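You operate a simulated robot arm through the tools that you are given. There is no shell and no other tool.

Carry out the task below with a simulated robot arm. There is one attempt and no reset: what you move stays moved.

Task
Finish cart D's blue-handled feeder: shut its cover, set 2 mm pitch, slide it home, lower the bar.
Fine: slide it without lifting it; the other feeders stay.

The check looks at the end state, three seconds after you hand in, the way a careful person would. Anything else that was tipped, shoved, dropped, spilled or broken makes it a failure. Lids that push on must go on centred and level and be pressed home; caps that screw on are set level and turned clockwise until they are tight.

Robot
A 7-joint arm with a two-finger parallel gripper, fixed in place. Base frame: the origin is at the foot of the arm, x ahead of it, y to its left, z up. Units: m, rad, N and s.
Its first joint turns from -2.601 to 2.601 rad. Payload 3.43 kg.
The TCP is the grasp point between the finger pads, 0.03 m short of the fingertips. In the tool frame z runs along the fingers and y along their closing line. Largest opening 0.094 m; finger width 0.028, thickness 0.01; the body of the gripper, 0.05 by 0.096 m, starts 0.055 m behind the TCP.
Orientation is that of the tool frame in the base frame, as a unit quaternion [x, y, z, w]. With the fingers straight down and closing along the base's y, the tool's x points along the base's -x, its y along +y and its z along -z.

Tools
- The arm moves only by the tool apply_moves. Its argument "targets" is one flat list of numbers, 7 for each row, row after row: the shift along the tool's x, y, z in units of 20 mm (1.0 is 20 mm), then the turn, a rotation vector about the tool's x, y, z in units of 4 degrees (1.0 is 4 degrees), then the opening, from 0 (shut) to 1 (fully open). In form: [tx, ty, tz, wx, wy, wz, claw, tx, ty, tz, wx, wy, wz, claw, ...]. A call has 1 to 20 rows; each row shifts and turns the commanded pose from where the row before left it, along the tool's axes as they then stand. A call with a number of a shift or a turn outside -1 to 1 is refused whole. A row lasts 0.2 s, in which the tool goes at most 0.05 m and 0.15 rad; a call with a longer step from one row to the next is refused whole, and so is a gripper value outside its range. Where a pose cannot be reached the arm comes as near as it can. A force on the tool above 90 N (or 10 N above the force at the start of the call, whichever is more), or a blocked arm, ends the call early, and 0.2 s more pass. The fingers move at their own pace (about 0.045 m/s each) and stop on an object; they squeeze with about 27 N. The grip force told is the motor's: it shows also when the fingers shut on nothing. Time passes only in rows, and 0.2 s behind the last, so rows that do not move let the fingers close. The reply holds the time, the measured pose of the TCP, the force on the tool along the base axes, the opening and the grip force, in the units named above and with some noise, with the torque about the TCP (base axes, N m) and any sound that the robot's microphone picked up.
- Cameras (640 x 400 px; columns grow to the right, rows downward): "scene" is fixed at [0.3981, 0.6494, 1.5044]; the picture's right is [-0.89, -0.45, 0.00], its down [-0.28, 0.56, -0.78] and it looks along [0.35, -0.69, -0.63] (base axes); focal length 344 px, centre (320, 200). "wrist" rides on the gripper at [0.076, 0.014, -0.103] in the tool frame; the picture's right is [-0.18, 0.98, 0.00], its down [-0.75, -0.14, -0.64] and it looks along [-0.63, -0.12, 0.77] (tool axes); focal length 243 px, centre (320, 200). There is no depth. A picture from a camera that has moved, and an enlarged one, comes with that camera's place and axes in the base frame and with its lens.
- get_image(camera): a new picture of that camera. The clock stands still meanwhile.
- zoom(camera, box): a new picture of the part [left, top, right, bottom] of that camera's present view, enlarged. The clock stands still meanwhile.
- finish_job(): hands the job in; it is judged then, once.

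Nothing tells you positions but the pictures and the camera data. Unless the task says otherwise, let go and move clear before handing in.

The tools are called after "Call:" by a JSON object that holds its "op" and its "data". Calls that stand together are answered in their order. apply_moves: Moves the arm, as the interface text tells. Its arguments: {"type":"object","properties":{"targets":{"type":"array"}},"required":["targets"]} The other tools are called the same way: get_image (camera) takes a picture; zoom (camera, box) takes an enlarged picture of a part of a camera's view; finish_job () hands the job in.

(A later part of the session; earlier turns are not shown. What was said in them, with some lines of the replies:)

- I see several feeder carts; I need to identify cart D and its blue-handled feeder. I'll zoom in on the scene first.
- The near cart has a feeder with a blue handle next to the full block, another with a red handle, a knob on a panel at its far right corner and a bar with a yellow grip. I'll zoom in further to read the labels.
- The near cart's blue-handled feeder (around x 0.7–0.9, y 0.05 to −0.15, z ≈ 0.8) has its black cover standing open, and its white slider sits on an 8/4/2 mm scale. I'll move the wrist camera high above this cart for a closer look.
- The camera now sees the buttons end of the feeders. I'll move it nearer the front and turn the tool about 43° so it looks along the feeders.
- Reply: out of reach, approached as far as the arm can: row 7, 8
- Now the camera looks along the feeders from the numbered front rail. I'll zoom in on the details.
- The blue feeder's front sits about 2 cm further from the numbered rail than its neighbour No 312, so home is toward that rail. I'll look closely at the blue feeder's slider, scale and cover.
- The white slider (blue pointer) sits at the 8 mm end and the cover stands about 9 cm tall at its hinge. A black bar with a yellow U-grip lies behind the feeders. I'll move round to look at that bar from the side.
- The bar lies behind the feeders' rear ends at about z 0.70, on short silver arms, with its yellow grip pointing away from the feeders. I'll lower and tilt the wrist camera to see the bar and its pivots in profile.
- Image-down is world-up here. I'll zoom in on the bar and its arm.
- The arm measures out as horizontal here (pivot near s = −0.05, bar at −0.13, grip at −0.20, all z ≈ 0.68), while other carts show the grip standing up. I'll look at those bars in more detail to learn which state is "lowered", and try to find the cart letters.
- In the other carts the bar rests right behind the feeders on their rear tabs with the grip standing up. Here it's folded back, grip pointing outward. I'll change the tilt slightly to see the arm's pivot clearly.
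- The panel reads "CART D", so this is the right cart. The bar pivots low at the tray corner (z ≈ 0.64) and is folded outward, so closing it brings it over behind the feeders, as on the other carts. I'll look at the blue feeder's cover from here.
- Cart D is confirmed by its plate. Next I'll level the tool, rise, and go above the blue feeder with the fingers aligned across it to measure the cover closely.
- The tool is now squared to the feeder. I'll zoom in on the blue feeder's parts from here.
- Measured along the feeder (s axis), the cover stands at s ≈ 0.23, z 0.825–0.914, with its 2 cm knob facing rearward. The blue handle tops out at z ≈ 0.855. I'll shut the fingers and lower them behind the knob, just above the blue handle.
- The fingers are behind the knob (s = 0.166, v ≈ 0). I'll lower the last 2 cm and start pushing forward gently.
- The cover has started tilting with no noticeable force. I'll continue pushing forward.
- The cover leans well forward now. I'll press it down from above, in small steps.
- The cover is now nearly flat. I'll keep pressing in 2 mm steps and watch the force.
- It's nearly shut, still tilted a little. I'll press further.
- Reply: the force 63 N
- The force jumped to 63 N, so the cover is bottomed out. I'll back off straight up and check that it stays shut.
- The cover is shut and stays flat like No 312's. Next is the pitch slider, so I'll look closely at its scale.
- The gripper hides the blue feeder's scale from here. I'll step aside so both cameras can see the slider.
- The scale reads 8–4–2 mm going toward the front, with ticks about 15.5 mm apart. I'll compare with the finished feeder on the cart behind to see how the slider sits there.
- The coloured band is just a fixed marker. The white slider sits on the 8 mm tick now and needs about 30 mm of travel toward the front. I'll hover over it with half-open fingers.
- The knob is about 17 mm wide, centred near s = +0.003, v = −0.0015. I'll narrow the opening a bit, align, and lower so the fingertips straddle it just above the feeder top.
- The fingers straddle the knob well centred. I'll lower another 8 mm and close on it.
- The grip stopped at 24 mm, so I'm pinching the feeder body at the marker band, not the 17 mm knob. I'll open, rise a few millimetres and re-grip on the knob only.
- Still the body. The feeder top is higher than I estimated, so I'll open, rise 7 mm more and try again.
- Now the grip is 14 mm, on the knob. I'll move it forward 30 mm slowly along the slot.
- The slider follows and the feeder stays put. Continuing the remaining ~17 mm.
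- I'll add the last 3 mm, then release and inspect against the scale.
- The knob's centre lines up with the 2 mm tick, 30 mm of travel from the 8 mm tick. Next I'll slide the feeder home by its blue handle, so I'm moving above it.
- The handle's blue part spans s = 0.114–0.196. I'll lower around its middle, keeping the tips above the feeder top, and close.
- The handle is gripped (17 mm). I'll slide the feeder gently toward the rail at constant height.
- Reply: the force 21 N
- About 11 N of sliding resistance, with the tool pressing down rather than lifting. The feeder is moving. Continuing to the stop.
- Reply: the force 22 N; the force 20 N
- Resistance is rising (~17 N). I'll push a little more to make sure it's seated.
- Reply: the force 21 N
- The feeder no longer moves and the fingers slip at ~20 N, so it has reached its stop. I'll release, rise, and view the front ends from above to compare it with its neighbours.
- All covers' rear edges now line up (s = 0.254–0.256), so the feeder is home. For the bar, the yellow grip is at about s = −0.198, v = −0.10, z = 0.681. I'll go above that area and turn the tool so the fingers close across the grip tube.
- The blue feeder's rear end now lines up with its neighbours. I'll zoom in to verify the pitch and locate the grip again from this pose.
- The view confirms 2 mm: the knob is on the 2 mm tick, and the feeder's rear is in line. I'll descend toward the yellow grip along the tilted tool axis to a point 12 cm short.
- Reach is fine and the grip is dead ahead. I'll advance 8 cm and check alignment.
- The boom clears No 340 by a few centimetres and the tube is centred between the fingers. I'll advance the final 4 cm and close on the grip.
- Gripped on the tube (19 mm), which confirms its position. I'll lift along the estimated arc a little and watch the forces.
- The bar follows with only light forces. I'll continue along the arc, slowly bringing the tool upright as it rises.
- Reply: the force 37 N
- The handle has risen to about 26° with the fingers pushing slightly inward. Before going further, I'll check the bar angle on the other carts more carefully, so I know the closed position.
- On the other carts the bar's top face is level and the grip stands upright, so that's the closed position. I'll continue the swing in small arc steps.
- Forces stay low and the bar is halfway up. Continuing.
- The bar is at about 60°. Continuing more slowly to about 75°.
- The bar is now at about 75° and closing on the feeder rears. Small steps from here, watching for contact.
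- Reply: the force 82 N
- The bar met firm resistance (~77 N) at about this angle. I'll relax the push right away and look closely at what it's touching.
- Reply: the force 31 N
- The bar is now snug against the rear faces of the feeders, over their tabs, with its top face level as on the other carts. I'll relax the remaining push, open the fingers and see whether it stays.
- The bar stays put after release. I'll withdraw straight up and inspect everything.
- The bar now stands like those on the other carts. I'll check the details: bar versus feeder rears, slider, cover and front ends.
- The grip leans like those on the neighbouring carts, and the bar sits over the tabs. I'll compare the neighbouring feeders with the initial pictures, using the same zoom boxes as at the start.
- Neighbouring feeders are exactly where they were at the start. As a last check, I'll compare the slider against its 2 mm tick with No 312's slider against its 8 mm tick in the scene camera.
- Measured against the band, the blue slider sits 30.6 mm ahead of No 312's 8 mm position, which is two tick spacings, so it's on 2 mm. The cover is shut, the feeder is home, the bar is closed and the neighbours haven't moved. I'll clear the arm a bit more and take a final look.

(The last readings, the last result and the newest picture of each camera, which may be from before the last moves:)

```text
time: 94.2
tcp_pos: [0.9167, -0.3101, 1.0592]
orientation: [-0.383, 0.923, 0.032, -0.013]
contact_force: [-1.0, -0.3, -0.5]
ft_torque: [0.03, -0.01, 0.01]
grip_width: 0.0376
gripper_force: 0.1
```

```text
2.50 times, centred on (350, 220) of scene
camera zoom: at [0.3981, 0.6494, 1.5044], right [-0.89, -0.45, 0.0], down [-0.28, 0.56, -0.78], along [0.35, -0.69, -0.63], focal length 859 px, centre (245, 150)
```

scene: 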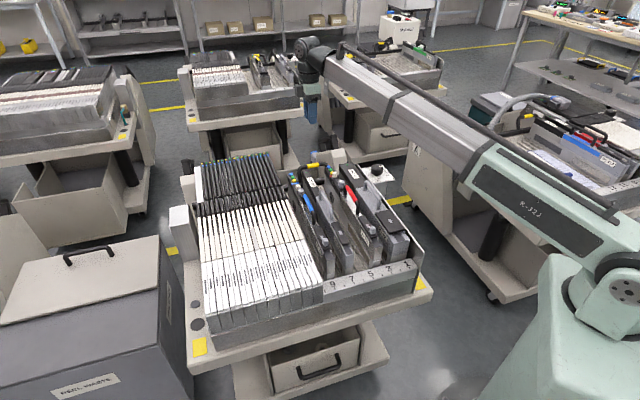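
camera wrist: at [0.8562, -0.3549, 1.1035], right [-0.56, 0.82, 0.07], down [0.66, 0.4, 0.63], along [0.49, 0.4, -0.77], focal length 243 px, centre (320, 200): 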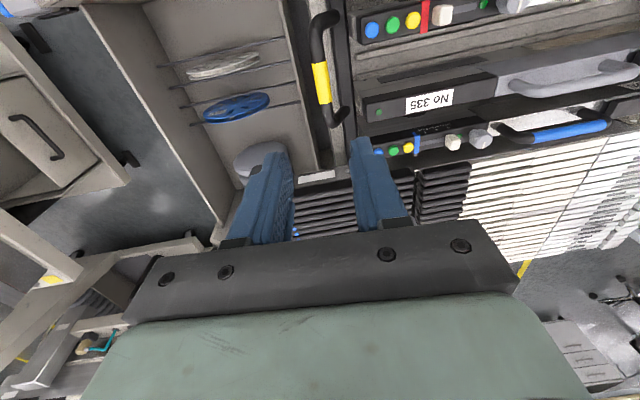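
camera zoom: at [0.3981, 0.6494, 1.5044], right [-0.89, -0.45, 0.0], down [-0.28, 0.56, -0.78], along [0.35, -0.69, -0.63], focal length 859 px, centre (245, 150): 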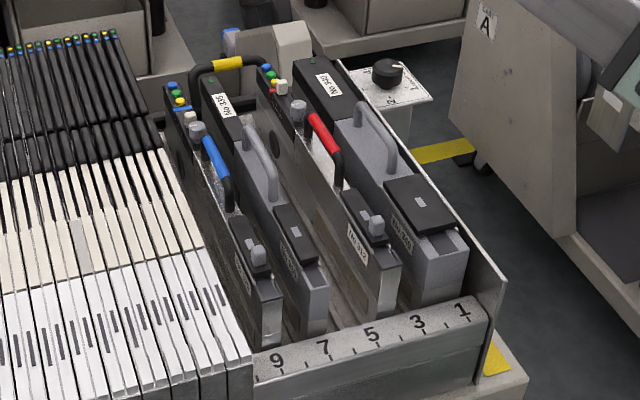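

Cart D's blue-handled feeder is finished: its cover is shut, the slider is on 2 mm, it's home at the numbered rail, and the bar is closed behind it. The arm is clear and nothing else has moved, so I'm handing in.

Call:
{"op": "finish_job", "data": {}}

```text
The job is handed in.
```

I finished cart D's blue-handled feeder (No 320) and handed the job in; I haven't seen the check's result.

- **Cover:** shut, pressed down until it bottomed out, and it stayed flat after I let go.
- **Pitch:** the slider moved 30 mm from the 8 mm tick and now lines up with the 2 mm tick to within about 1 mm.
- **Home:** I slid the feeder toward the numbered rail by its blue handle, without lifting it, until it stopped. Its cover and rear end now line up with the other feeders.
- **Bar:** it was folded back away from the feeders, so closing it meant swinging the grip up and over. I took "lower" to mean the closed position on the other carts: against the feeders' rear ends, grip standing up. It stopped firmly there and stayed after I let go.

Feeders 335, 312 and 340 show no movement against the starting pictures. At one point the gripper pinched the blue feeder's body instead of the slider knob and shifted the feeder about 1–2 mm sideways. It sprang back when I opened the fingers.
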